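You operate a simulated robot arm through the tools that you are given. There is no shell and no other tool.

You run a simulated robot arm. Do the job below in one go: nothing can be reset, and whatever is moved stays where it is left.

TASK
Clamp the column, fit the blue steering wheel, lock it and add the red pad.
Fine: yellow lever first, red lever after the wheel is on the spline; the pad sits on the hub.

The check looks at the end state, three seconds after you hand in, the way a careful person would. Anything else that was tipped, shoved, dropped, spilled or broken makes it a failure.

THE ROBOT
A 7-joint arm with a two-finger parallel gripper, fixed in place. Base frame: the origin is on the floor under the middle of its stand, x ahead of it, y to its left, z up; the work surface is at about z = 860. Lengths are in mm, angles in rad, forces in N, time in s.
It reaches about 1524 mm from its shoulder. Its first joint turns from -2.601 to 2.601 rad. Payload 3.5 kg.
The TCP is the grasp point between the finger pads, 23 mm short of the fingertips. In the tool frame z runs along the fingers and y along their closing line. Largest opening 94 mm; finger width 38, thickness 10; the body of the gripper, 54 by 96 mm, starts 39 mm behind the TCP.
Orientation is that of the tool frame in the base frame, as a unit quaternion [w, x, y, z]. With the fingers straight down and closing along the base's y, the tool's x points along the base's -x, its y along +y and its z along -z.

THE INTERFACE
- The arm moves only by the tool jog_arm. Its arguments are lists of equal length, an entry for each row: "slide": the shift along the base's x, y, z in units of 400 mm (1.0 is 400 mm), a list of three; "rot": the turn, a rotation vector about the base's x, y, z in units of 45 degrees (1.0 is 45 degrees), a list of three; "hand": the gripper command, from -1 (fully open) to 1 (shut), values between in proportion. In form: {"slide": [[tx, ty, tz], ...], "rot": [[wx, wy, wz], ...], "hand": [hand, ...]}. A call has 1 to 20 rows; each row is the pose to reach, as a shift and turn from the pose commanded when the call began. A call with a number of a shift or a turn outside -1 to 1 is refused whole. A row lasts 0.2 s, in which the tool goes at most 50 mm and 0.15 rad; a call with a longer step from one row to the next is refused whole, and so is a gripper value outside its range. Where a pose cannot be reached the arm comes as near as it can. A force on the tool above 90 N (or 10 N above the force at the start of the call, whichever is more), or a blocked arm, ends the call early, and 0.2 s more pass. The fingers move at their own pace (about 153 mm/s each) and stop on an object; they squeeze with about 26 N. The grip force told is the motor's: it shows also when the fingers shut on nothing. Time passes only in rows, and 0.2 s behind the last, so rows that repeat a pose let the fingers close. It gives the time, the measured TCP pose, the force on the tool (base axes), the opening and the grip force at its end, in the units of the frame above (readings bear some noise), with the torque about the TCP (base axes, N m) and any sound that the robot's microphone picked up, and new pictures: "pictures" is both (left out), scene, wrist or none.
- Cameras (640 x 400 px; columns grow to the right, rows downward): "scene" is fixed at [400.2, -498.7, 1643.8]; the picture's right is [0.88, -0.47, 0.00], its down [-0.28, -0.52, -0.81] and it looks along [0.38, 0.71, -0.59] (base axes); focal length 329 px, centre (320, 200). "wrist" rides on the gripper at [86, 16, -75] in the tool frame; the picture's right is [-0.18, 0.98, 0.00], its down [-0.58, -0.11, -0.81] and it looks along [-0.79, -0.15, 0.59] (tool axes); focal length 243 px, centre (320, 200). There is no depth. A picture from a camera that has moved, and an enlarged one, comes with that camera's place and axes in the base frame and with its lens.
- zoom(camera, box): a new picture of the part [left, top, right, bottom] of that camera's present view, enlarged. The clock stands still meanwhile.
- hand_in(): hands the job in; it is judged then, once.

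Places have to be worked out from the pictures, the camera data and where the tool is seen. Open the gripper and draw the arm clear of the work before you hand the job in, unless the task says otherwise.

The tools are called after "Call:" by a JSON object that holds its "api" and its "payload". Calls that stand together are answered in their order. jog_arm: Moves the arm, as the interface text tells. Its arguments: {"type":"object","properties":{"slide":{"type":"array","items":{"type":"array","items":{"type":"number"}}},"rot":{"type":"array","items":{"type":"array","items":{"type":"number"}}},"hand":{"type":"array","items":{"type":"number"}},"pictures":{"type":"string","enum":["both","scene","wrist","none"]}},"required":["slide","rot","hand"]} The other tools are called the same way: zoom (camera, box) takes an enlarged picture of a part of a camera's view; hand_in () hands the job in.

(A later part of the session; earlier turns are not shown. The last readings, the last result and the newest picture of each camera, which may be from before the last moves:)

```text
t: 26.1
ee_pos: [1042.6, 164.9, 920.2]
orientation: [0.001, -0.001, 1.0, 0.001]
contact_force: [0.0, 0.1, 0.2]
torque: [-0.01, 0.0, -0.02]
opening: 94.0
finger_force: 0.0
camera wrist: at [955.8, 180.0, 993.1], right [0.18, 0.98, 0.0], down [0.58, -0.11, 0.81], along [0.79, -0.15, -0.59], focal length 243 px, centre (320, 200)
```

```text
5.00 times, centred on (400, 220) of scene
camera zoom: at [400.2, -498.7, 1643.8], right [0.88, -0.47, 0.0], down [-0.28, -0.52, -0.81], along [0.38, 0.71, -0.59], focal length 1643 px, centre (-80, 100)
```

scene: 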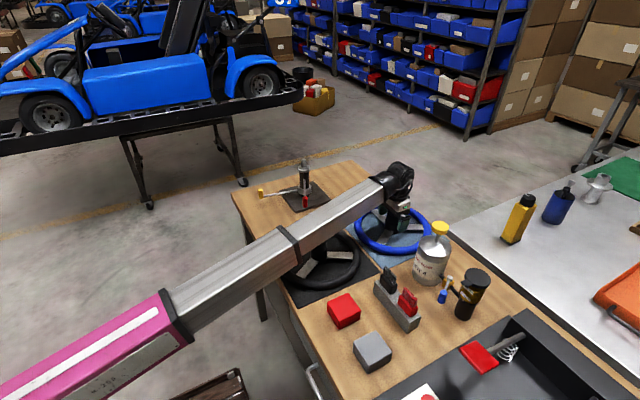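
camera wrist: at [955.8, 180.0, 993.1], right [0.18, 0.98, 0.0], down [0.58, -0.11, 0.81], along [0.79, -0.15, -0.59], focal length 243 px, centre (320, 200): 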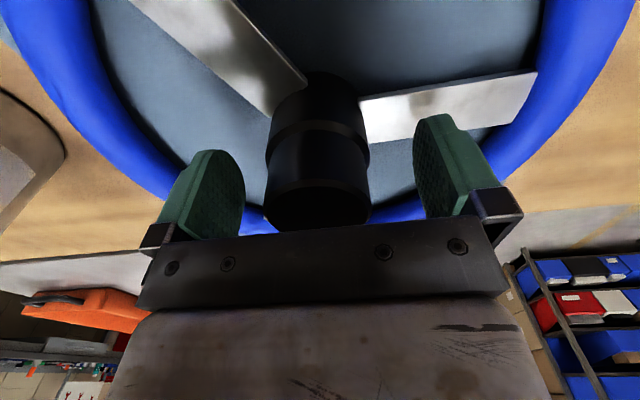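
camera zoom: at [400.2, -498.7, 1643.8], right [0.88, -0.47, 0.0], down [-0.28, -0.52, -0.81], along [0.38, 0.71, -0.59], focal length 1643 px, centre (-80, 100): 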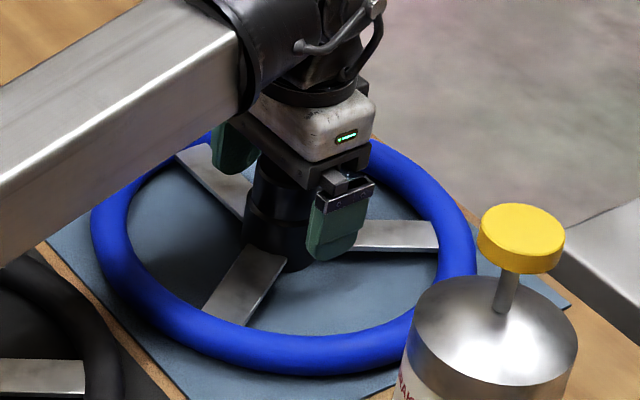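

The hub has a slim upper section (47.5 mm) above a step near z≈910, below which it widens to about 53 mm. I raise 15 mm and shift 2 mm in y so the pads bear only on the slim section, then close.

Call:
{"api": "jog_arm", "payload": {"slide": [[0.002, -0.005, 0.02], [0.002, -0.005, 0.0375], [0.002, -0.005, 0.0375], [0.002, -0.005, 0.0375], [0.002, -0.005, 0.0375], [0.002, -0.005, 0.0375], [0.002, -0.005, 0.0375]], "rot": [[0, 0, 0], [0, 0, 0], [0, 0, 0], [0, 0, 0], [0, 0, 0], [0, 0, 0], [0, 0, 0]], "hand": [-1, -1, -0.2, 0.0, 0.3, 1, 1]}}

Call:
{"api": "zoom", "payload": {"camera": "wrist", "box": [160, 60, 480, 260]}}

```text
t: 27.7
ee_pos: [1044.2, 161.2, 935.6]
orientation: [0.001, -0.002, 1.0, 0.002]
contact_force: [0.1, 5.1, 0.2]
torque: [0.2, -0.01, -0.01]
opening: 47.8
finger_force: 25.5
camera wrist: at [957.4, 178.2, 1008.1], right [0.18, 0.98, 0.0], down [0.58, -0.11, 0.81], along [0.79, -0.14, -0.59], focal length 243 px, centre (320, 200)
```

scene: 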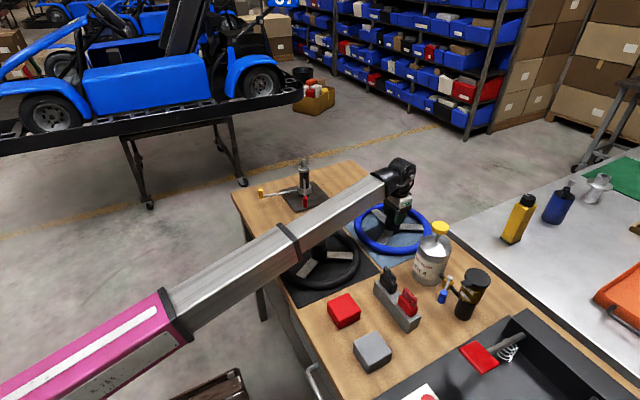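
wrist: 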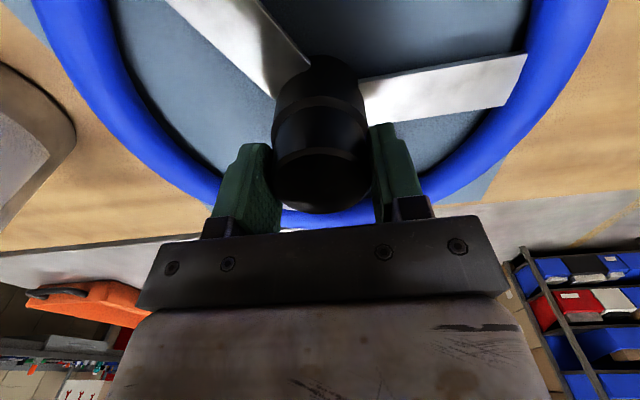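

```text
2.00 times, centred on (320, 160) of wrist
camera zoom: at [957.4, 178.2, 1008.1], right [0.18, 0.98, 0.0], down [0.58, -0.11, 0.81], along [0.79, -0.14, -0.59], focal length 485 px, centre (320, 280)
```

zoom: 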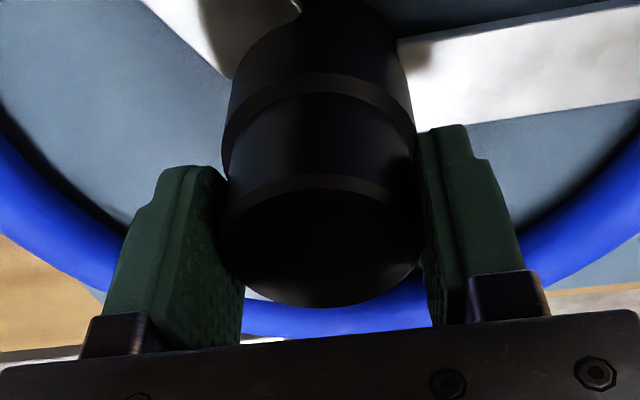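

The grip is firm (47.8 mm opening, 25 N). I lift slowly at first and then up to z≈1160, keeping the wheel level.

Call:
{"api": "jog_arm", "payload": {"slide": [[0, 0, 0.01], [0, 0, 0.03], [0, 0, 0.06], [0, 0, 0.1], [0, 0, 0.1], [0, 0, 0.1]], "rot": [[0, 0, 0], [0, 0, 0], [0, 0, 0], [0, 0, 0], [0, 0, 0], [0, 0, 0]], "hand": [1, 1, 1, 1, 1, 1]}}

```text
t: 29.1
ee_pos: [1045.2, 161.4, 974.9]
orientation: [-0.001, -0.001, 1.0, 0.0]
contact_force: [-0.8, 0.3, -7.5]
torque: [0.0, 0.0, 0.0]
opening: 47.4
finger_force: 25.8
camera wrist: at [957.5, 177.7, 1048.1], right [0.18, 0.98, 0.0], down [0.58, -0.11, 0.81], along [0.79, -0.15, -0.59], focal length 243 px, centre (320, 200)
```

scene: 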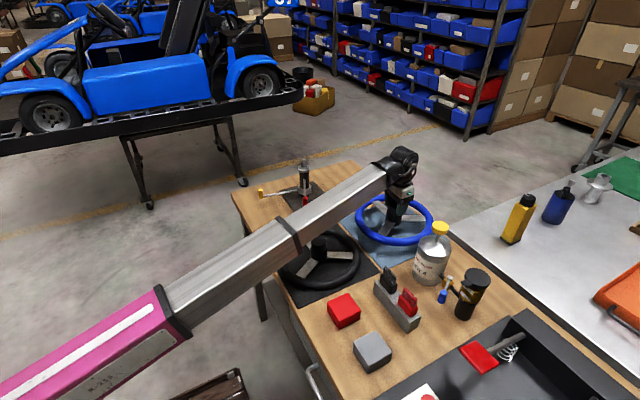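
wrist: 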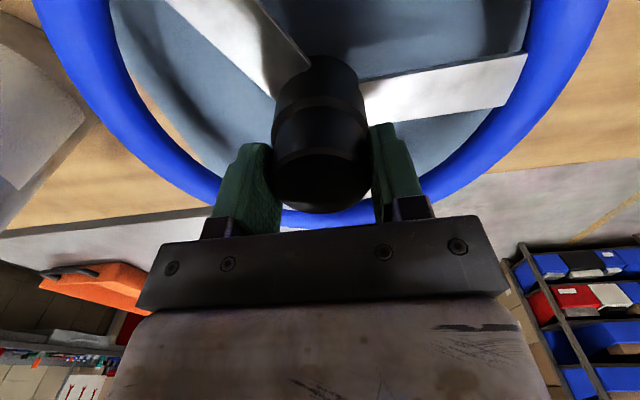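

The wheel is held level (7.5 N, no torque). I raise it to z≈1160 and carry it over the column.

Call:
{"api": "jog_arm", "payload": {"slide": [[0, 0, 0.1], [0, 0, 0.2], [0, 0, 0.3], [0, 0, 0.4], [-0.02, 0.03, 0.4625], [-0.06, 0.1, 0.4625], [-0.11, 0.2, 0.4625], [-0.165, 0.3, 0.4625], [-0.22, 0.4, 0.4625], [-0.275, 0.5, 0.4625], [-0.33, 0.6, 0.4625], [-0.385, 0.69, 0.4625], [-0.42, 0.76, 0.4625], [-0.445, 0.8, 0.4625], [-0.46, 0.819, 0.4625], [-0.46, 0.819, 0.4625], [-0.46, 0.819, 0.4625]], "rot": [[0, 0, 0], [0, 0, 0], [0, 0, 0], [0, 0, 0], [0, 0, 0], [0, 0, 0], [0, 0, 0], [0, 0, 0], [0, 0, 0], [0, 0, 0], [0, 0, 0], [0, 0, 0], [0, 0, 0], [0, 0, 0], [0, 0, 0], [0, 0, 0], [0, 0, 0]], "hand": [1, 1, 1, 1, 1, 1, 1, 1, 1, 1, 1, 1, 1, 1, 1, 1, 1]}}

Call:
{"api": "zoom", "payload": {"camera": "scene", "box": [250, 90, 370, 180]}}

```text
t: 32.7
ee_pos: [857.4, 490.0, 1160.2]
orientation: [0.0, -0.001, 1.0, 0.001]
contact_force: [0.7, 0.1, -7.9]
torque: [-0.01, 0.01, 0.0]
opening: 47.6
finger_force: 26.0
camera wrist: at [772.3, 505.4, 1233.5], right [0.18, 0.98, 0.0], down [0.58, -0.11, 0.81], along [0.79, -0.15, -0.59], focal length 243 px, centre (320, 200)
```

scene: 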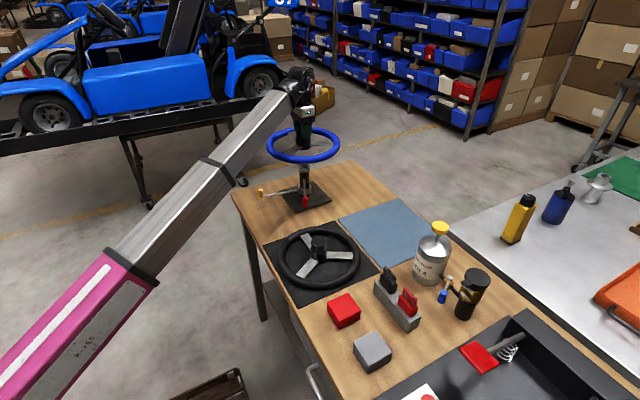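
wrist: 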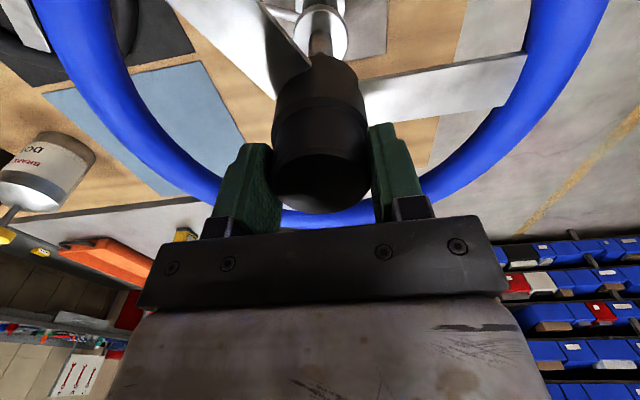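

```text
4.44 times, centred on (310, 135) of scene
camera zoom: at [400.2, -498.7, 1643.8], right [0.88, -0.47, 0.0], down [-0.28, -0.52, -0.81], along [0.38, 0.71, -0.59], focal length 1460 px, centre (364, 489)
```

zoom: 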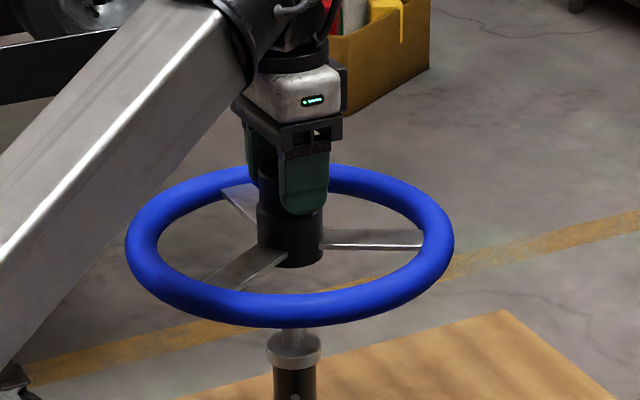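

The wheel hangs over the column, with the camera 1.2 mm short in x of its target. I correct that and lower until the hub is just above the spline tip.

Call:
{"api": "jog_arm", "payload": {"slide": [[0.003, 0, -0.03], [0.003, 0, -0.07], [0.003, 0, -0.1], [0.003, 0, -0.115], [0.003, 0, -0.115], [0.003, 0, -0.115]], "rot": [[0, 0, 0], [0, 0, 0], [0, 0, 0], [0, 0, 0], [0, 0, 0], [0, 0, 0]], "hand": [1, 1, 1, 1, 1, 1]}}

Call:
{"api": "zoom", "payload": {"camera": "scene", "box": [270, 130, 350, 190]}}

```text
t: 34.1
ee_pos: [859.7, 488.2, 1113.4]
orientation: [0.001, -0.001, 1.0, 0.0]
contact_force: [0.5, -0.7, -6.3]
torque: [0.02, 0.04, 0.01]
opening: 47.6
finger_force: 26.0
camera wrist: at [773.4, 504.6, 1186.7], right [0.18, 0.98, 0.0], down [0.58, -0.11, 0.81], along [0.79, -0.15, -0.59], focal length 243 px, centre (320, 200)
```

scene: 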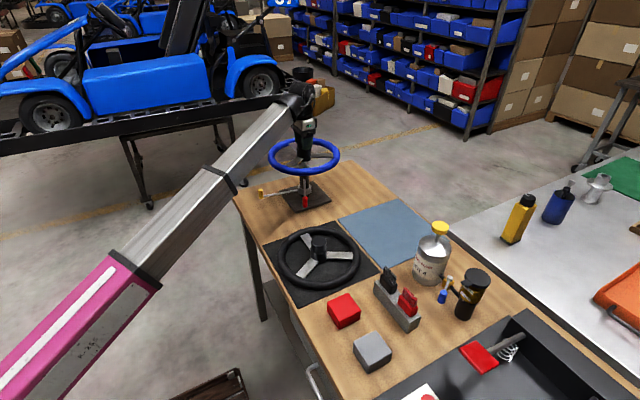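
wrist: 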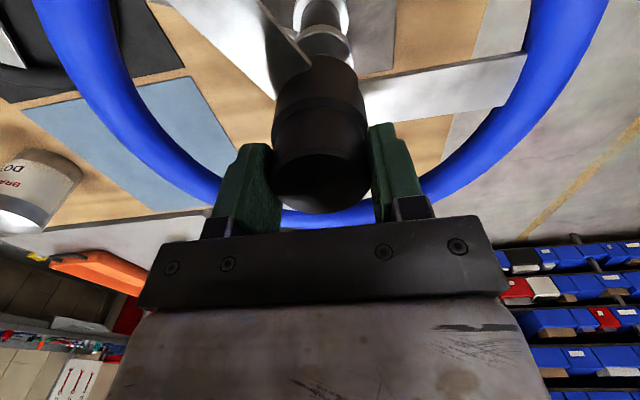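

```text
6.67 times, centred on (310, 160) of scene
camera zoom: at [400.2, -498.7, 1643.8], right [0.88, -0.47, 0.0], down [-0.28, -0.52, -0.81], along [0.38, 0.71, -0.59], focal length 2191 px, centre (387, 467)
```

zoom: 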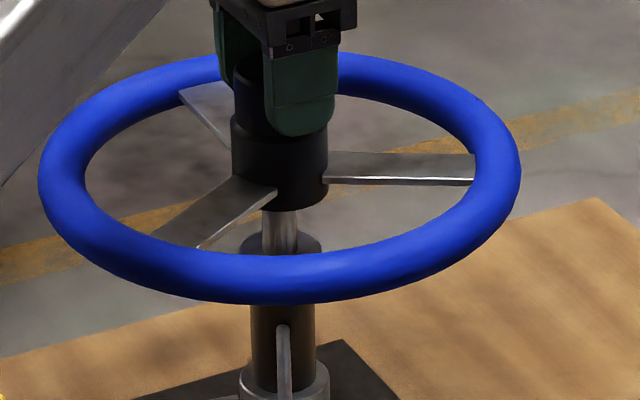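

The hub's lower edge is now just at the spline tip and visually centred on it. I lower in small steps and watch the force.

Call:
{"api": "jog_arm", "payload": {"slide": [[0, 0.002, -0.01], [0, 0.002, -0.02], [0, 0.002, -0.03], [0, 0.002, -0.03]], "rot": [[0, 0, 0], [0, 0, 0], [0, 0, 0], [0, 0, 0]], "hand": [1, 1, 1, 1]}}

Call:
{"api": "zoom", "payload": {"camera": "scene", "box": [270, 130, 350, 190]}}

```text
t: 35.1
ee_pos: [859.9, 489.1, 1101.5]
orientation: [-0.001, -0.001, 1.0, 0.001]
contact_force: [-1.0, 0.0, -7.4]
torque: [-0.01, -0.02, 0.0]
opening: 47.7
finger_force: 26.4
camera wrist: at [773.6, 505.9, 1174.8], right [0.18, 0.98, 0.0], down [0.58, -0.11, 0.81], along [0.79, -0.15, -0.59], focal length 243 px, centre (320, 200)
```

scene: 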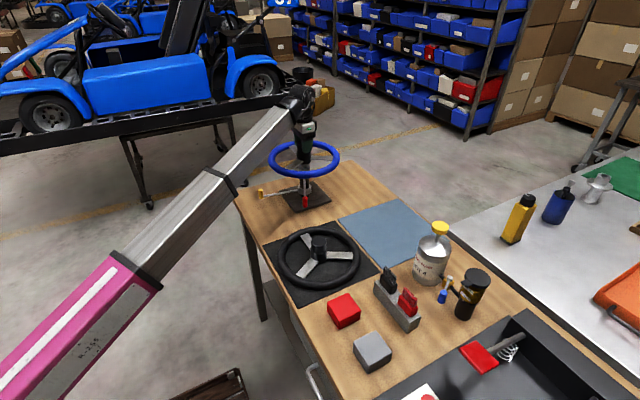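
wrist: 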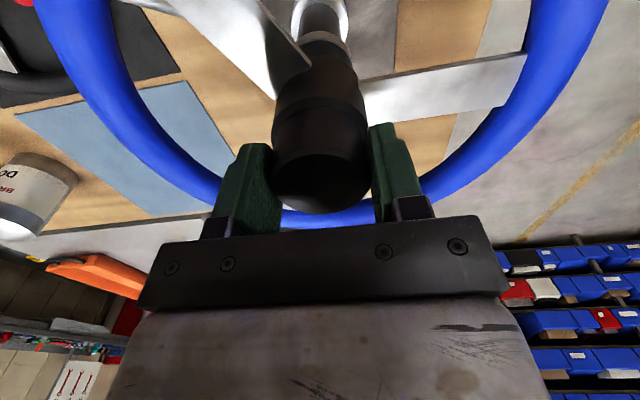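

```text
6.67 times, centred on (310, 160) of scene
camera zoom: at [400.2, -498.7, 1643.8], right [0.88, -0.47, 0.0], down [-0.28, -0.52, -0.81], along [0.38, 0.71, -0.59], focal length 2191 px, centre (387, 467)
```

zoom: 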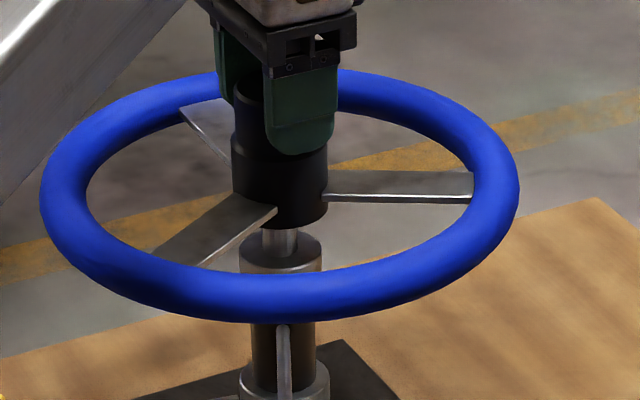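

No contact force and the spline tip is already inside the hub, with about 26 mm still to go. I keep lowering gently.

Call:
{"api": "jog_arm", "payload": {"slide": [[0, -0.001, -0.01], [0, -0.001, -0.02], [0, -0.001, -0.03], [0, -0.001, -0.04], [0, -0.001, -0.048], [0, -0.001, -0.048]], "rot": [[0, 0, 0], [0, 0, 0], [0, 0, 0], [0, 0, 0], [0, 0, 0], [0, 0, 0]], "hand": [1, 1, 1, 1, 1, 1]}}

Call:
{"api": "zoom", "payload": {"camera": "scene", "box": [270, 130, 350, 190]}}

```text
t: 36.5
ee_pos: [860.9, 489.4, 1083.5]
orientation: [0.0, -0.001, 1.0, 0.0]
contact_force: [0.5, 0.0, -7.3]
torque: [0.01, 0.02, 0.01]
opening: 47.9
finger_force: 26.3
camera wrist: at [774.1, 505.7, 1155.6], right [0.18, 0.98, 0.0], down [0.58, -0.11, 0.81], along [0.79, -0.15, -0.59], focal length 243 px, centre (320, 200)
```

scene: 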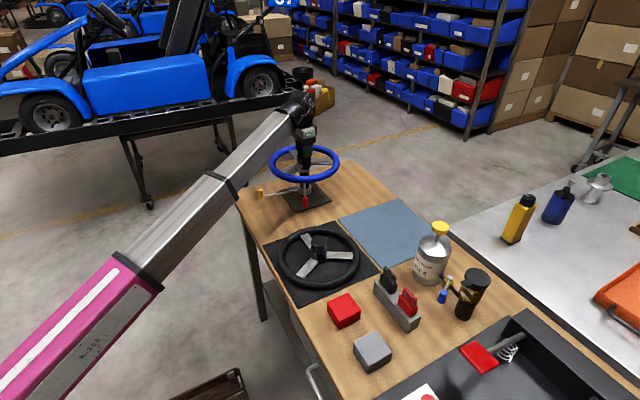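
wrist: 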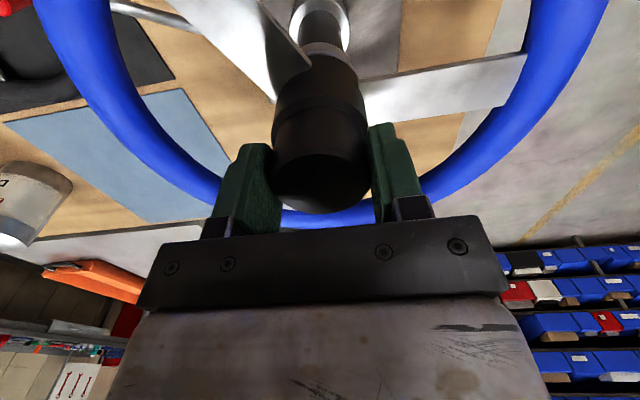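

```text
6.67 times, centred on (310, 160) of scene
camera zoom: at [400.2, -498.7, 1643.8], right [0.88, -0.47, 0.0], down [-0.28, -0.52, -0.81], along [0.38, 0.71, -0.59], focal length 2191 px, centre (387, 467)
```

zoom: 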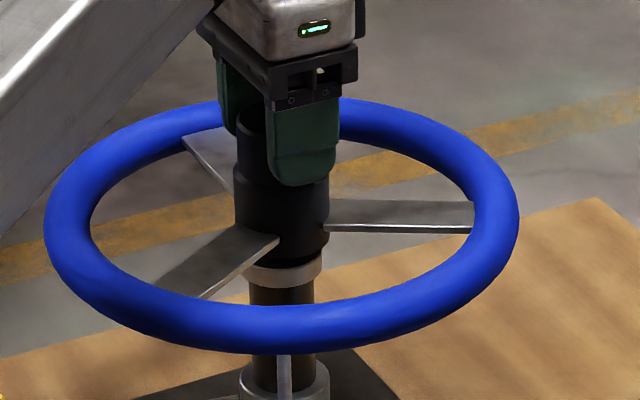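

The hub is nearly on the collar. I lower the last millimetres slowly until it seats.

Call:
{"api": "jog_arm", "payload": {"slide": [[0, 0, -0.006], [0, 0, -0.012], [0, 0, -0.018], [0, 0, -0.018]], "rot": [[0, 0, 0], [0, 0, 0], [0, 0, 0], [0, 0, 0]], "hand": [1, 1, 1, 1], "pictures": "scene"}}

Call:
{"api": "zoom", "payload": {"camera": "scene", "box": [270, 130, 350, 190]}}

```text
t: 37.5
ee_pos: [860.2, 489.5, 1074.8]
orientation: [0.0, -0.001, 1.0, 0.0]
contact_force: [-0.4, 0.3, -7.6]
torque: [0.0, 0.01, 0.02]
opening: 47.7
finger_force: 26.4
```

scene: 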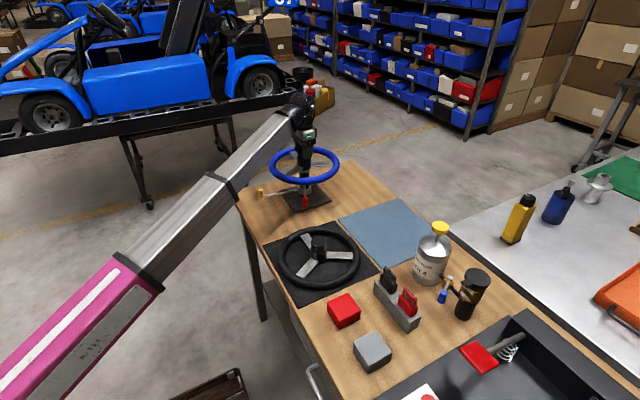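

```text
6.67 times, centred on (310, 160) of scene
camera zoom: at [400.2, -498.7, 1643.8], right [0.88, -0.47, 0.0], down [-0.28, -0.52, -0.81], along [0.38, 0.71, -0.59], focal length 2191 px, centre (387, 467)
```

zoom: 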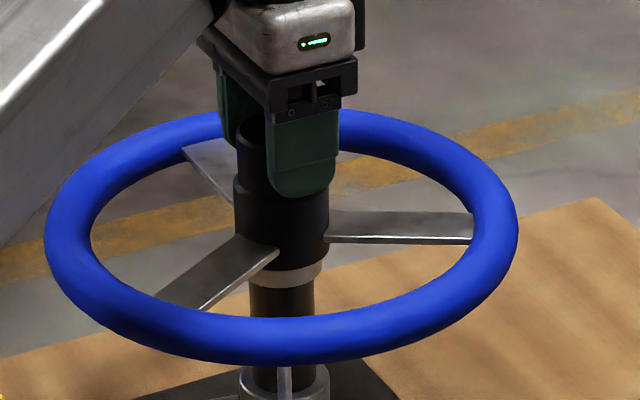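

The hand still carries the full 7.5 N, so the hub is not yet seated. I lower further in 1.5–2 mm steps.

Call:
{"api": "jog_arm", "payload": {"slide": [[0, 0, -0.004], [0, 0, -0.008], [0, 0, -0.012], [0, 0, -0.012]], "rot": [[0, 0, 0], [0, 0, 0], [0, 0, 0], [0, 0, 0]], "hand": [1, 1, 1, 1], "pictures": "scene"}}

Call:
{"api": "zoom", "payload": {"camera": "scene", "box": [285, 150, 335, 190]}}

```text
t: 38.5
ee_pos: [861.7, 490.4, 1070.1]
orientation: [0.0, -0.001, 1.0, 0.002]
contact_force: [-0.2, 1.5, 23.5]
torque: [-0.32, -0.05, 0.01]
opening: 47.9
finger_force: 26.3
```

scene: 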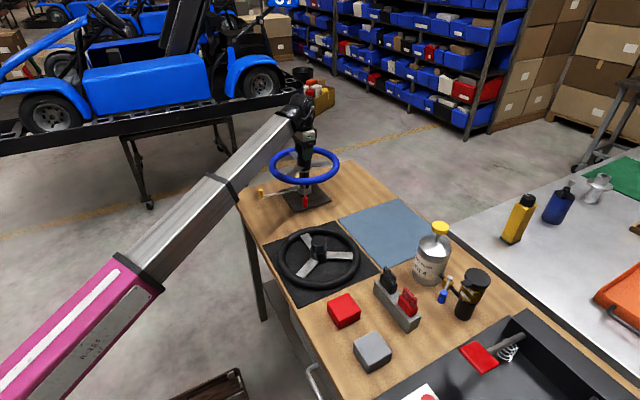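

```text
10.00 times, centred on (310, 170) of scene
camera zoom: at [400.2, -498.7, 1643.8], right [0.88, -0.47, 0.0], down [-0.28, -0.52, -0.81], along [0.38, 0.71, -0.59], focal length 3286 px, centre (420, 500)
```

zoom: 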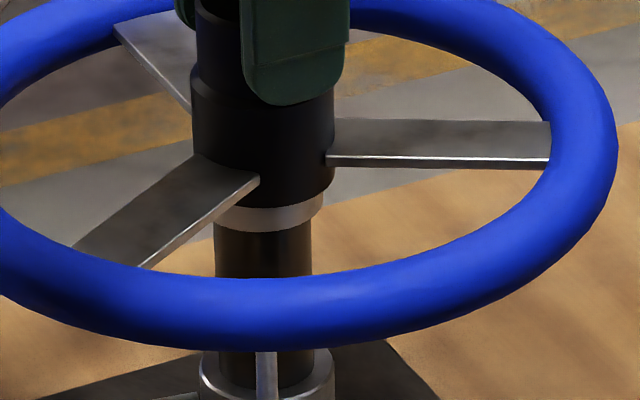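

The hub has seated on the collar: the hand now feels 23 N upward and the picture shows hub on collar. I open the gripper, then raise clear.

Call:
{"api": "jog_arm", "payload": {"slide": [[0, 0, 0.002], [0, 0, 0.002], [0, 0, 0.002], [0, 0, 0.002], [0, 0, 0.04], [0, 0, 0.1], [0, 0, 0.18], [0, 0, 0.25], [0, 0, 0.25]], "rot": [[0, 0, 0], [0, 0, 0], [0, 0, 0], [0, 0, 0], [0, 0, 0], [0, 0, 0], [0, 0, 0], [0, 0, 0], [0, 0, 0]], "hand": [-0.2, -0.6, -1, -1, -1, -1, -1, -1, -1]}}

Call:
{"api": "zoom", "payload": {"camera": "scene", "box": [260, 130, 350, 210]}}

```text
t: 40.5
ee_pos: [862.0, 490.2, 1168.8]
orientation: [-0.001, -0.001, 1.0, 0.001]
contact_force: [0.2, 0.4, 0.6]
torque: [-0.01, 0.02, -0.02]
opening: 93.8
finger_force: 0.0
camera wrist: at [775.0, 506.2, 1242.4], right [0.18, 0.98, 0.0], down [0.58, -0.11, 0.81], along [0.79, -0.15, -0.59], focal length 243 px, centre (320, 200)
```

scene: 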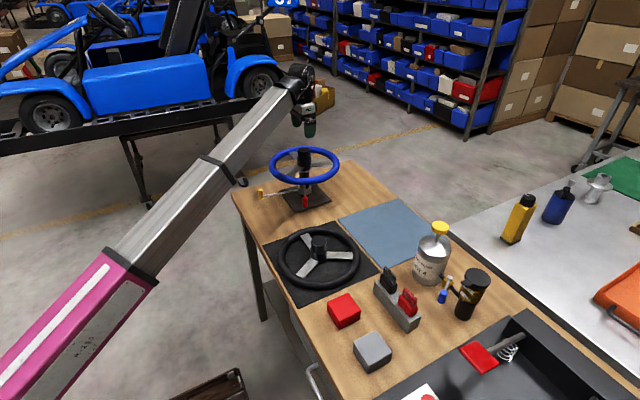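
wrist: 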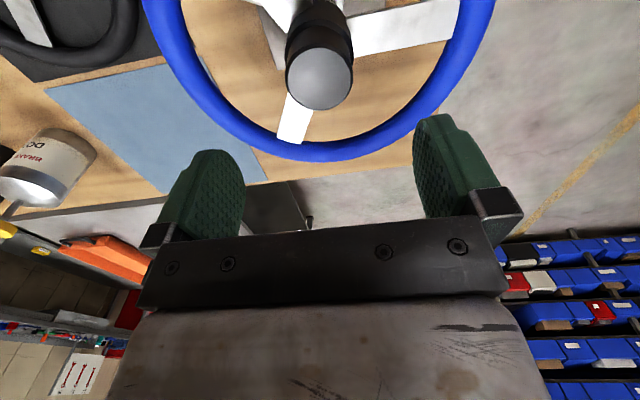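

```text
5.00 times, centred on (305, 170) of scene
camera zoom: at [400.2, -498.7, 1643.8], right [0.88, -0.47, 0.0], down [-0.28, -0.52, -0.81], along [0.38, 0.71, -0.59], focal length 1643 px, centre (395, 350)
```

zoom: 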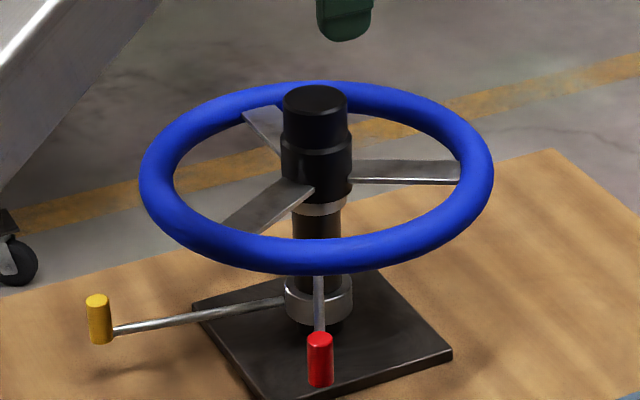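

The wheel sits level on the spline and the fixture is unchanged. Now I go above the red handle near (785, 330), turning the tool so its closing line is tangential to that lever.

Call:
{"api": "jog_arm", "payload": {"slide": [[-0.04, -0.08, 0], [-0.08, -0.16, 0], [-0.12, -0.25, 0], [-0.16, -0.33, -0.03], [-0.19, -0.4, -0.08], [-0.1975, -0.41, -0.1475]], "rot": [[0, 0, 0.17], [0, 0, 0.34], [0, 0, 0.51], [0, 0, 0.68], [0, 0, 0.85], [0, 0, 1.0]], "hand": [-1, -1, -1, -1, -1, -1], "pictures": "none"}}

Call:
{"api": "jog_arm", "payload": {"slide": [[0, 0, 0], [0, 0, 0], [0, 0, 0], [0, 0, 0]], "rot": [[0, 0, 0.15], [0, 0, 0.3], [0, 0, 0.438], [0, 0, 0.438]], "hand": [-1, -1, -1, -1]}}

Call:
{"api": "zoom", "payload": {"camera": "wrist", "box": [220, 0, 420, 130]}}

```text
t: 41.0
ee_pos: [835.7, 438.1, 1169.5]
orientation: [0.002, -0.09, 0.996, 0.005]
contact_force: [-3.7, 20.9, -4.7]
torque: [-1.88, -0.83, -2.13]
opening: 94.0
finger_force: 0.1
stopped in row 2: the force on the tool passed its limit at 136 N (the readings are from after the stop); the commanded pose is now the measured one
```

```text
t: 41.4
ee_pos: [837.1, 439.3, 1169.3]
orientation: [0.003, -0.092, 0.996, 0.009]
contact_force: [-2.7, 19.0, -5.3]
torque: [-1.77, -0.79, -2.03]
opening: 93.9
finger_force: 0.0
stopped in row 1: the force on the tool passed its limit at 138 N (the readings are from after the stop); the commanded pose is now the measured one
camera wrist: at [748.7, 437.9, 1243.0], right [0.0, 1.0, 0.02], down [0.59, -0.02, 0.81], along [0.81, 0.01, -0.59], focal length 243 px, centre (320, 200)
```

scene: 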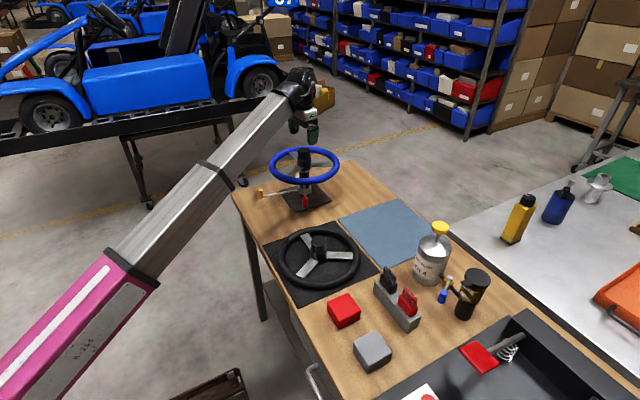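
wrist: 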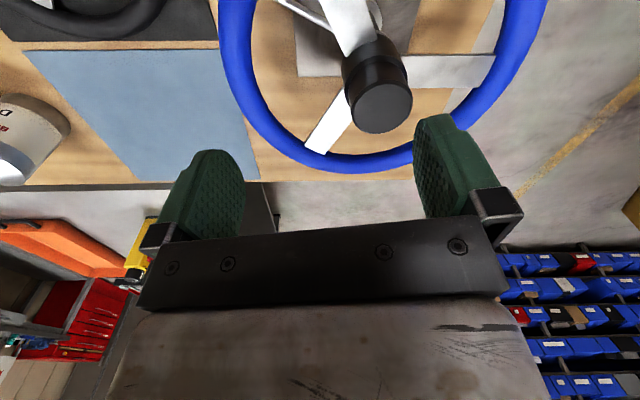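

```text
3.08 times, centred on (320, 65) of wrist
camera zoom: at [748.7, 437.9, 1243.0], right [0.0, 1.0, 0.02], down [0.59, -0.02, 0.81], along [0.81, 0.01, -0.59], focal length 746 px, centre (320, 615)
```

zoom: 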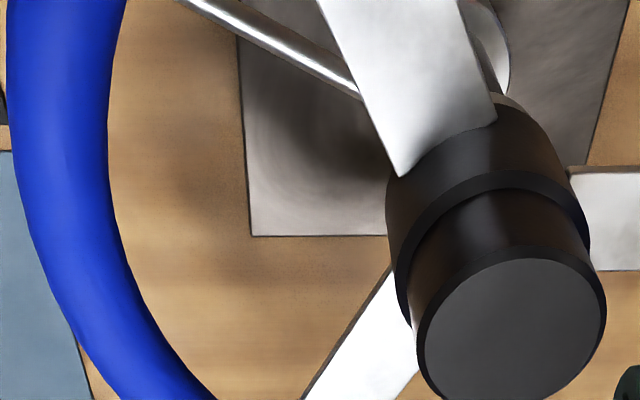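

The tool was stopped by a large force at z≈1169, where nothing should be near the fingers. I don't push further; I look closely at the gripper, wrist and surroundings first.

Call:
{"api": "zoom", "payload": {"camera": "scene", "box": [230, 40, 390, 150]}}

Call:
{"api": "zoom", "payload": {"camera": "scene", "box": [270, 60, 350, 120]}}

Call:
{"api": "zoom", "payload": {"camera": "scene", "box": [260, 130, 350, 210]}}

```text
3.64 times, centred on (310, 95) of scene
camera zoom: at [400.2, -498.7, 1643.8], right [0.88, -0.47, 0.0], down [-0.28, -0.52, -0.81], along [0.38, 0.71, -0.59], focal length 1195 px, centre (356, 582)
```

zoom: 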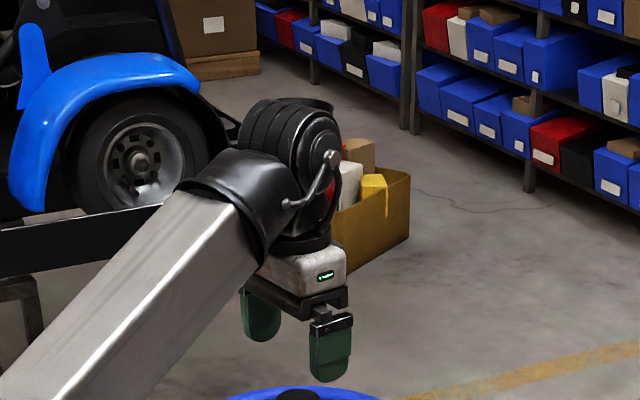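

```text
6.67 times, centred on (310, 90) of scene
camera zoom: at [400.2, -498.7, 1643.8], right [0.88, -0.47, 0.0], down [-0.28, -0.52, -0.81], along [0.38, 0.71, -0.59], focal length 2191 px, centre (387, 933)
```

zoom: 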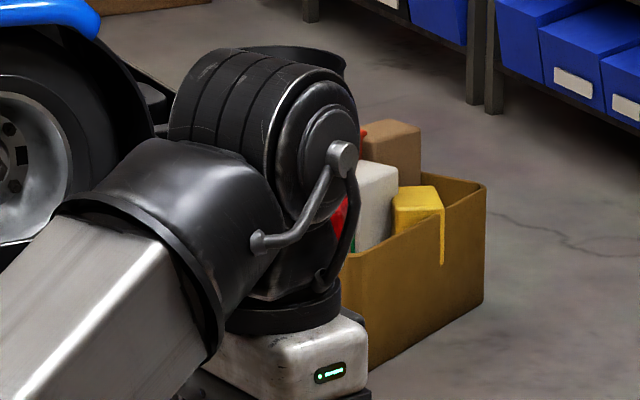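

```text
5.00 times, centred on (305, 170) of scene
camera zoom: at [400.2, -498.7, 1643.8], right [0.88, -0.47, 0.0], down [-0.28, -0.52, -0.81], along [0.38, 0.71, -0.59], focal length 1643 px, centre (395, 350)
```

zoom: 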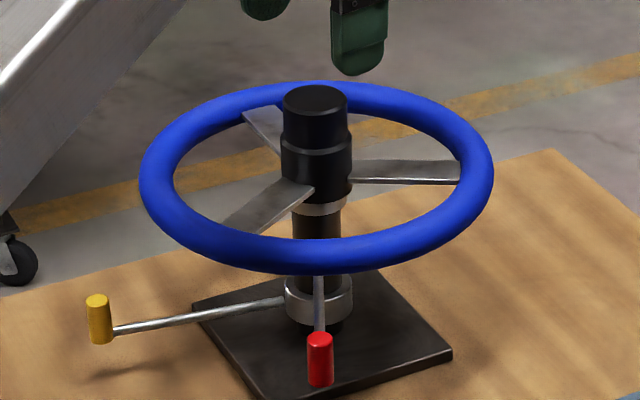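

The readings fit a self-contact: the camera bracket (about 100 mm toward -x and 90 mm above the TCP) touched the robot's own forearm when yawing that way. The workpieces are untouched. I rotate back the other way, so the camera will point inward over the wheel instead.

Call:
{"api": "jog_arm", "payload": {"slide": [[0, 0.005, 0], [0, 0.01, 0], [0, 0.01, 0], [0, 0.01, 0]], "rot": [[0, 0, -0.1], [-0.005, 0, -0.2], [-0.01, 0.0, -0.3], [-0.02, 0.005, -0.4]], "hand": [-1, -1, -1, -1], "pictures": "none"}}

```text
t: 42.4
ee_pos: [835.8, 441.6, 1169.3]
orientation: [0.001, 0.063, 0.998, 0.001]
contact_force: [-0.2, 0.1, 0.8]
torque: [0.01, -0.03, 0.01]
opening: 93.7
finger_force: 0.0
```

Contact is gone and all readings are zero. I continue rotating in the negative sense while moving toward the red handle at safe height.

Call:
{"api": "jog_arm", "payload": {"slide": [[-0.015, -0.03, 0], [-0.03, -0.06, 0], [-0.045, -0.09, 0], [-0.06, -0.12, 0], [-0.075, -0.15, 0], [-0.09, -0.18, 0]], "rot": [[0, 0, -0.16], [0, 0, -0.32], [0, 0, -0.48], [0, 0, -0.64], [0, 0, -0.8], [0, 0, -0.96]], "hand": [-1, -1, -1, -1, -1, -1], "pictures": "none"}}

Call:
{"api": "jog_arm", "payload": {"slide": [[-0.01, -0.02, 0], [-0.02, -0.04, 0], [-0.03, -0.06, 0], [-0.04, -0.08, 0], [-0.045, -0.1, 0], [-0.045, -0.105, 0]], "rot": [[0, 0, -0.16], [0, 0, -0.32], [0, 0, -0.48], [0, 0, -0.64], [0, 0, -0.8], [0, 0, -0.96]], "hand": [-1, -1, -1, -1, -1, -1], "pictures": "none"}}

Call:
{"api": "jog_arm", "payload": {"slide": [[0, 0, 0], [0, 0, 0], [0, 0, 0], [0, 0, 0]], "rot": [[0, 0, -0.16], [0, 0, -0.32], [0, 0, -0.46], [0, 0, -0.46]], "hand": [-1, -1, -1, -1]}}

```text
t: 43.8
ee_pos: [799.5, 369.0, 1170.5]
orientation: [0.001, 0.426, 0.905, 0.0]
contact_force: [-0.3, 0.7, 0.3]
torque: [0.0, -0.02, 0.0]
opening: 94.3
finger_force: 0.1
```

```text
t: 45.2
ee_pos: [782.8, 327.9, 1171.0]
orientation: [0.001, 0.73, 0.684, 0.001]
contact_force: [-0.3, -1.2, 0.4]
torque: [-0.04, -0.03, 0.01]
opening: 93.9
finger_force: 0.0
```

```text
t: 46.2
ee_pos: [783.4, 329.5, 1170.2]
orientation: [0.001, 0.84, 0.542, 0.0]
contact_force: [-0.3, 0.9, -0.1]
torque: [0.04, 0.0, 0.01]
opening: 93.8
finger_force: 0.0
camera wrist: at [833.0, 401.1, 1242.9], right [0.82, -0.57, 0.0], down [-0.34, -0.48, 0.81], along [-0.46, -0.66, -0.59], focal length 243 px, centre (320, 200)
```

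scene: 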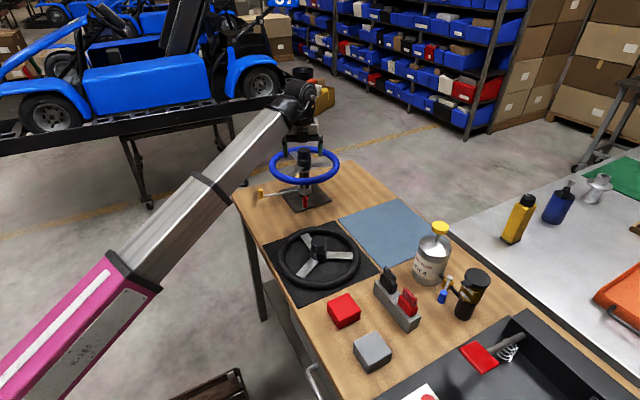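
wrist: 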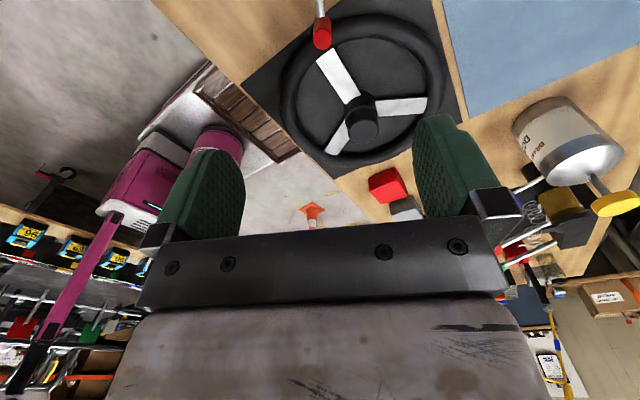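

The rotation worked with no contact, and the red handle is in view straight below the TCP line. I enlarge it to measure.

Call:
{"api": "zoom", "payload": {"camera": "wrist", "box": [270, 0, 380, 70]}}

Call:
{"api": "zoom", "payload": {"camera": "scene", "box": [250, 100, 350, 210]}}

```text
5.71 times, centred on (325, 35) of wrist
camera zoom: at [833.0, 401.1, 1242.9], right [0.82, -0.57, 0.0], down [-0.34, -0.48, 0.81], along [-0.46, -0.66, -0.59], focal length 1386 px, centre (291, 1143)
```

zoom: 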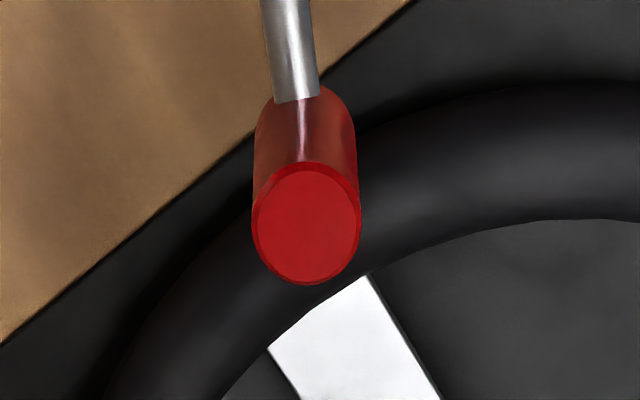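

```text
3.64 times, centred on (300, 155) of scene
camera zoom: at [400.2, -498.7, 1643.8], right [0.88, -0.47, 0.0], down [-0.28, -0.52, -0.81], along [0.38, 0.71, -0.59], focal length 1195 px, centre (393, 364)
```

zoom: 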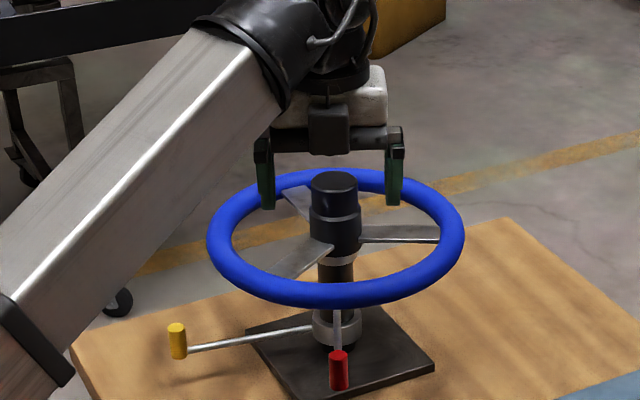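

The red handle top is at about (782, 322, z≈983), 18 mm in diameter. I shift over it and descend to z≈1060 for a finer look.

Call:
{"api": "jog_arm", "payload": {"slide": [[-0.005, -0.02, -0.08], [-0.005, -0.02, -0.16], [-0.005, -0.02, -0.24], [-0.005, -0.02, -0.275], [-0.005, -0.02, -0.275]], "rot": [[0, 0, 0], [0, 0, 0], [0, 0, 0], [0, 0, 0], [0, 0, 0]], "hand": [-1, -1, -1, -1, -1]}}

Call:
{"api": "zoom", "payload": {"camera": "wrist", "box": [240, 20, 400, 140]}}

Call:
{"api": "zoom", "payload": {"camera": "scene", "box": [250, 100, 350, 210]}}

```text
t: 47.4
ee_pos: [781.7, 321.3, 1060.2]
orientation: [0.001, 0.84, 0.543, 0.0]
contact_force: [0.3, -0.2, -0.3]
torque: [-0.02, -0.01, 0.0]
opening: 94.0
finger_force: 0.1
camera wrist: at [831.3, 393.7, 1133.1], right [0.82, -0.57, 0.0], down [-0.34, -0.48, 0.81], along [-0.46, -0.66, -0.59], focal length 243 px, centre (320, 200)
```

scene: 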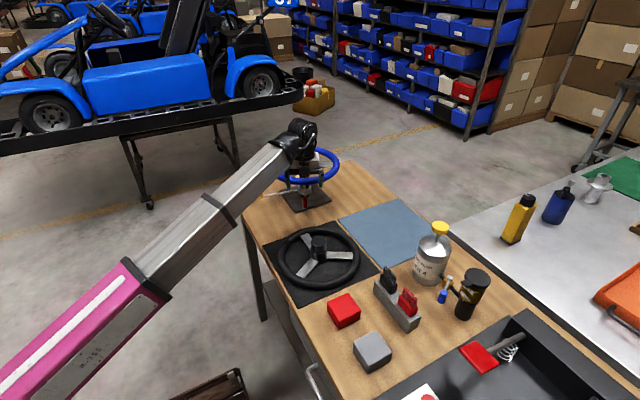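
wrist: 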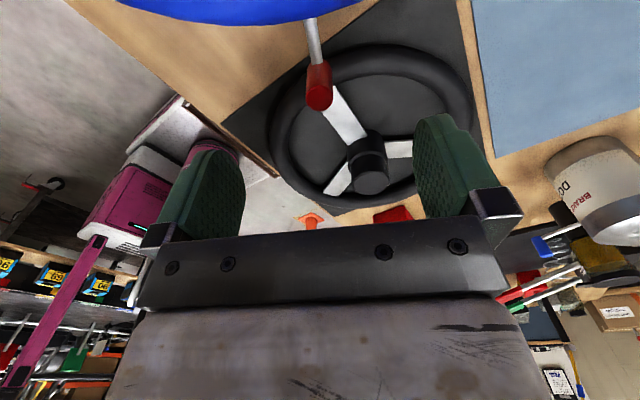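

```text
3.33 times, centred on (320, 80) of wrist
camera zoom: at [831.3, 393.7, 1133.1], right [0.82, -0.57, 0.0], down [-0.34, -0.48, 0.81], along [-0.46, -0.66, -0.59], focal length 809 px, centre (320, 600)
```

zoom: 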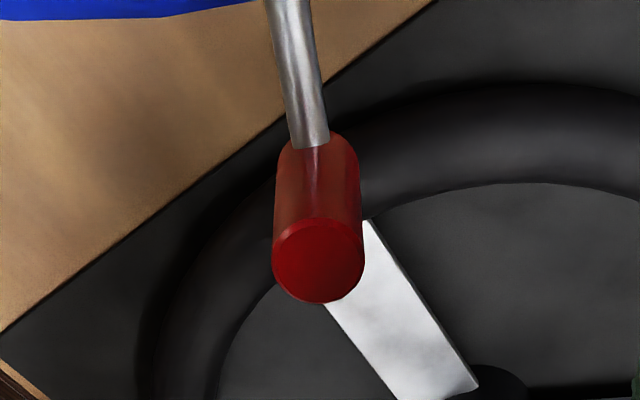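

```text
3.64 times, centred on (300, 155) of scene
camera zoom: at [400.2, -498.7, 1643.8], right [0.88, -0.47, 0.0], down [-0.28, -0.52, -0.81], along [0.38, 0.71, -0.59], focal length 1195 px, centre (393, 364)
```

zoom: 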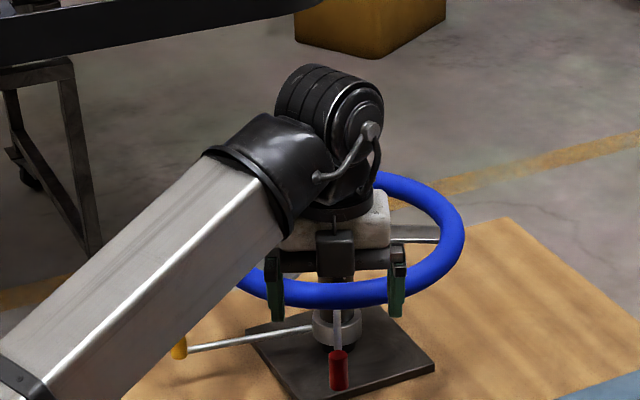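

The handle is at about (783.5, 325), from z≈955 to 995. I descend to TCP z≈985 around it and cage it loosely.

Call:
{"api": "jog_arm", "payload": {"slide": [[0.003, 0.006, -0.06], [0.003, 0.006, -0.12], [0.003, 0.006, -0.17], [0.003, 0.006, -0.188], [0.003, 0.006, -0.188], [0.003, 0.006, -0.188], [0.003, 0.006, -0.188]], "rot": [[0, 0, 0], [0, 0, 0], [0, 0, 0], [0, 0, 0], [0, 0, 0], [0, 0, 0], [0, 0, 0]], "hand": [-1, -1, -1, -1, 0.36, 0.36, 0.36]}}

Call:
{"api": "zoom", "payload": {"camera": "scene", "box": [250, 100, 350, 210]}}

```text
t: 49.0
ee_pos: [780.6, 322.9, 983.7]
orientation: [0.002, 0.839, 0.543, 0.0]
contact_force: [-0.6, 0.9, 0.2]
torque: [0.01, -0.01, -0.03]
opening: 29.8
finger_force: 0.0
camera wrist: at [831.7, 395.4, 1057.1], right [0.82, -0.57, 0.0], down [-0.34, -0.48, 0.81], along [-0.46, -0.66, -0.59], focal length 243 px, centre (320, 200)
```

scene: 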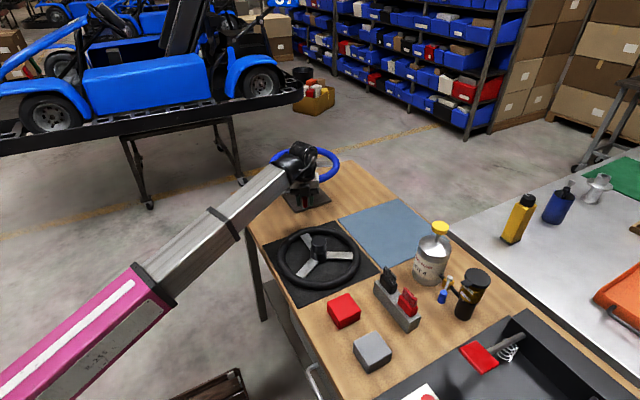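
wrist: 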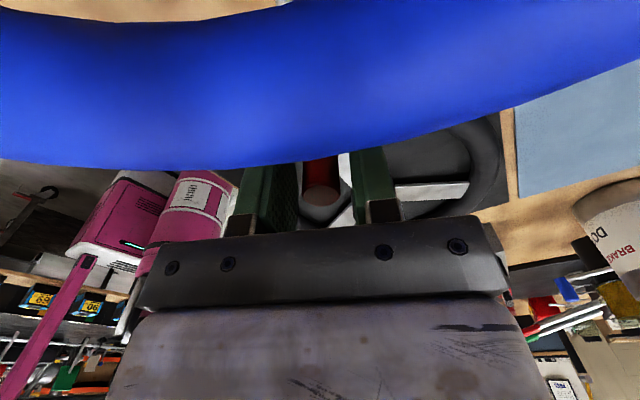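

```text
3.64 times, centred on (300, 155) of scene
camera zoom: at [400.2, -498.7, 1643.8], right [0.88, -0.47, 0.0], down [-0.28, -0.52, -0.81], along [0.38, 0.71, -0.59], focal length 1195 px, centre (393, 364)
```

zoom: 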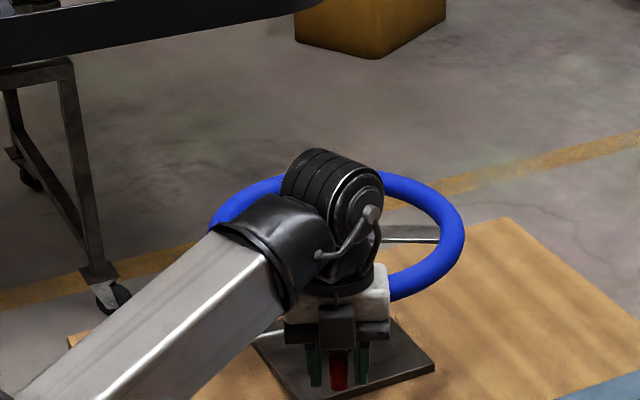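

The handle is between the fingers with no contact. I make a gentle test push in the clockwise sense (toward -x).

Call:
{"api": "jog_arm", "payload": {"slide": [[-0.009, 0.0042, 0], [-0.018, 0.0084, 0], [-0.0272, 0.0126, 0], [-0.0272, 0.0126, 0]], "rot": [[0, 0, 0], [0, 0, 0], [0, 0, 0], [0, 0, 0]], "hand": [0.36, 0.36, 0.36, 0.36], "pictures": "wrist"}}

```text
t: 50.0
ee_pos: [770.6, 326.9, 985.1]
orientation: [0.001, 0.839, 0.543, 0.0]
contact_force: [0.1, 0.0, 0.2]
torque: [-0.01, 0.03, 0.03]
opening: 30.0
finger_force: 0.0
camera wrist: at [821.1, 400.6, 1058.1], right [0.82, -0.57, 0.0], down [-0.34, -0.48, 0.81], along [-0.46, -0.66, -0.59], focal length 243 px, centre (320, 200)
```

wrist: 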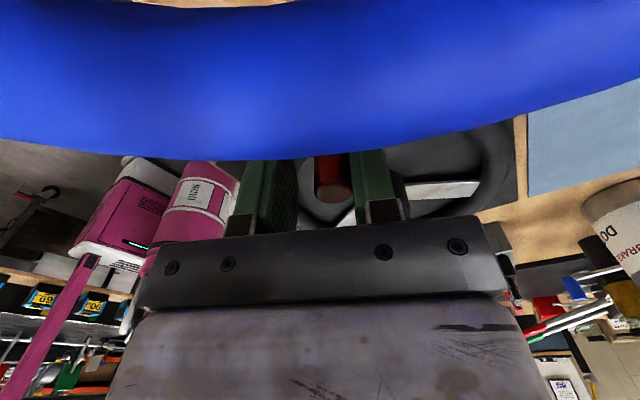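

The handle followed with zero force, so clockwise is the free direction. I follow the arc about the column at radius 183, turning the tool with the lever.

Call:
{"api": "jog_arm", "payload": {"slide": [[-0.0208, 0.017, 0], [-0.0473, 0.035, 0], [-0.0723, 0.0545, 0], [-0.096, 0.076, 0], [-0.1183, 0.099, 0], [-0.1388, 0.1233, 0]], "rot": [[0, 0, -0.1], [0, 0, -0.2], [0, 0, -0.3], [0, 0, -0.4], [0, 0, -0.51], [0, 0, -0.615]], "hand": [0.36, 0.36, 0.36, 0.36, 0.36, 0.36]}}

Call:
{"api": "zoom", "payload": {"camera": "scene", "box": [250, 100, 350, 210]}}

```text
t: 51.4
ee_pos: [715.7, 376.9, 984.9]
orientation: [0.001, 0.946, 0.325, 0.0]
contact_force: [0.0, 0.4, 0.0]
torque: [0.01, -0.01, -0.02]
opening: 29.6
finger_force: 0.1
camera wrist: at [793.6, 418.2, 1057.9], right [0.46, -0.89, 0.0], down [-0.52, -0.27, 0.81], along [-0.72, -0.37, -0.59], focal length 243 px, centre (320, 200)
```

scene: 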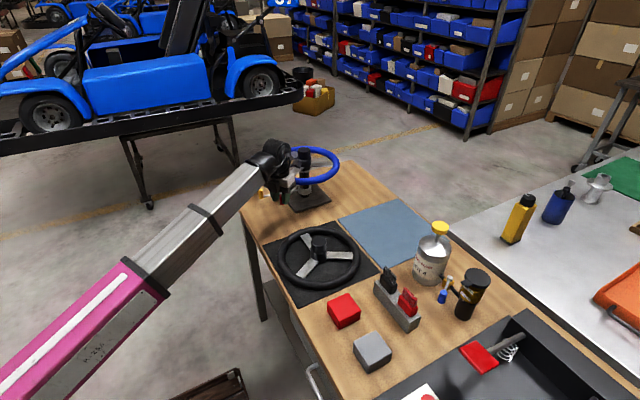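
wrist: 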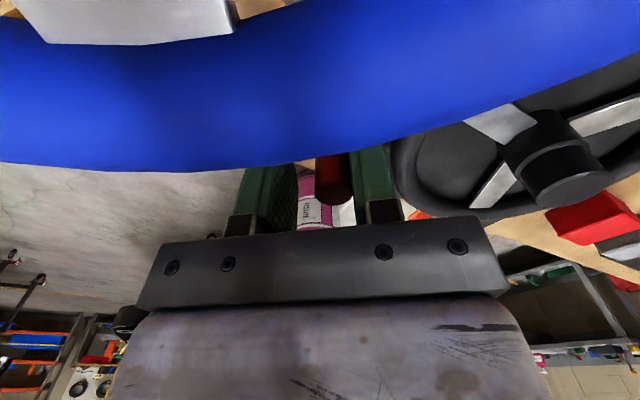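

```text
3.64 times, centred on (300, 155) of scene
camera zoom: at [400.2, -498.7, 1643.8], right [0.88, -0.47, 0.0], down [-0.28, -0.52, -0.81], along [0.38, 0.71, -0.59], focal length 1195 px, centre (393, 364)
```

zoom: 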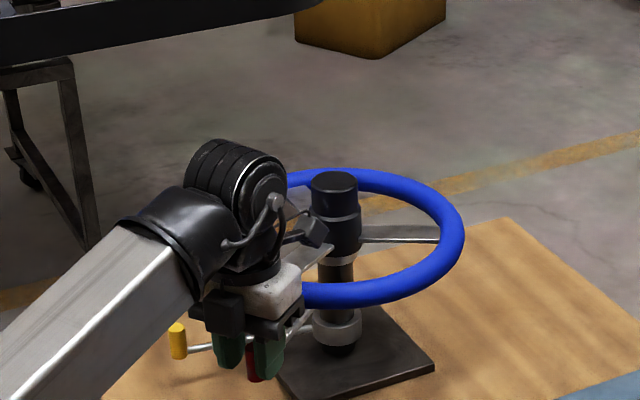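

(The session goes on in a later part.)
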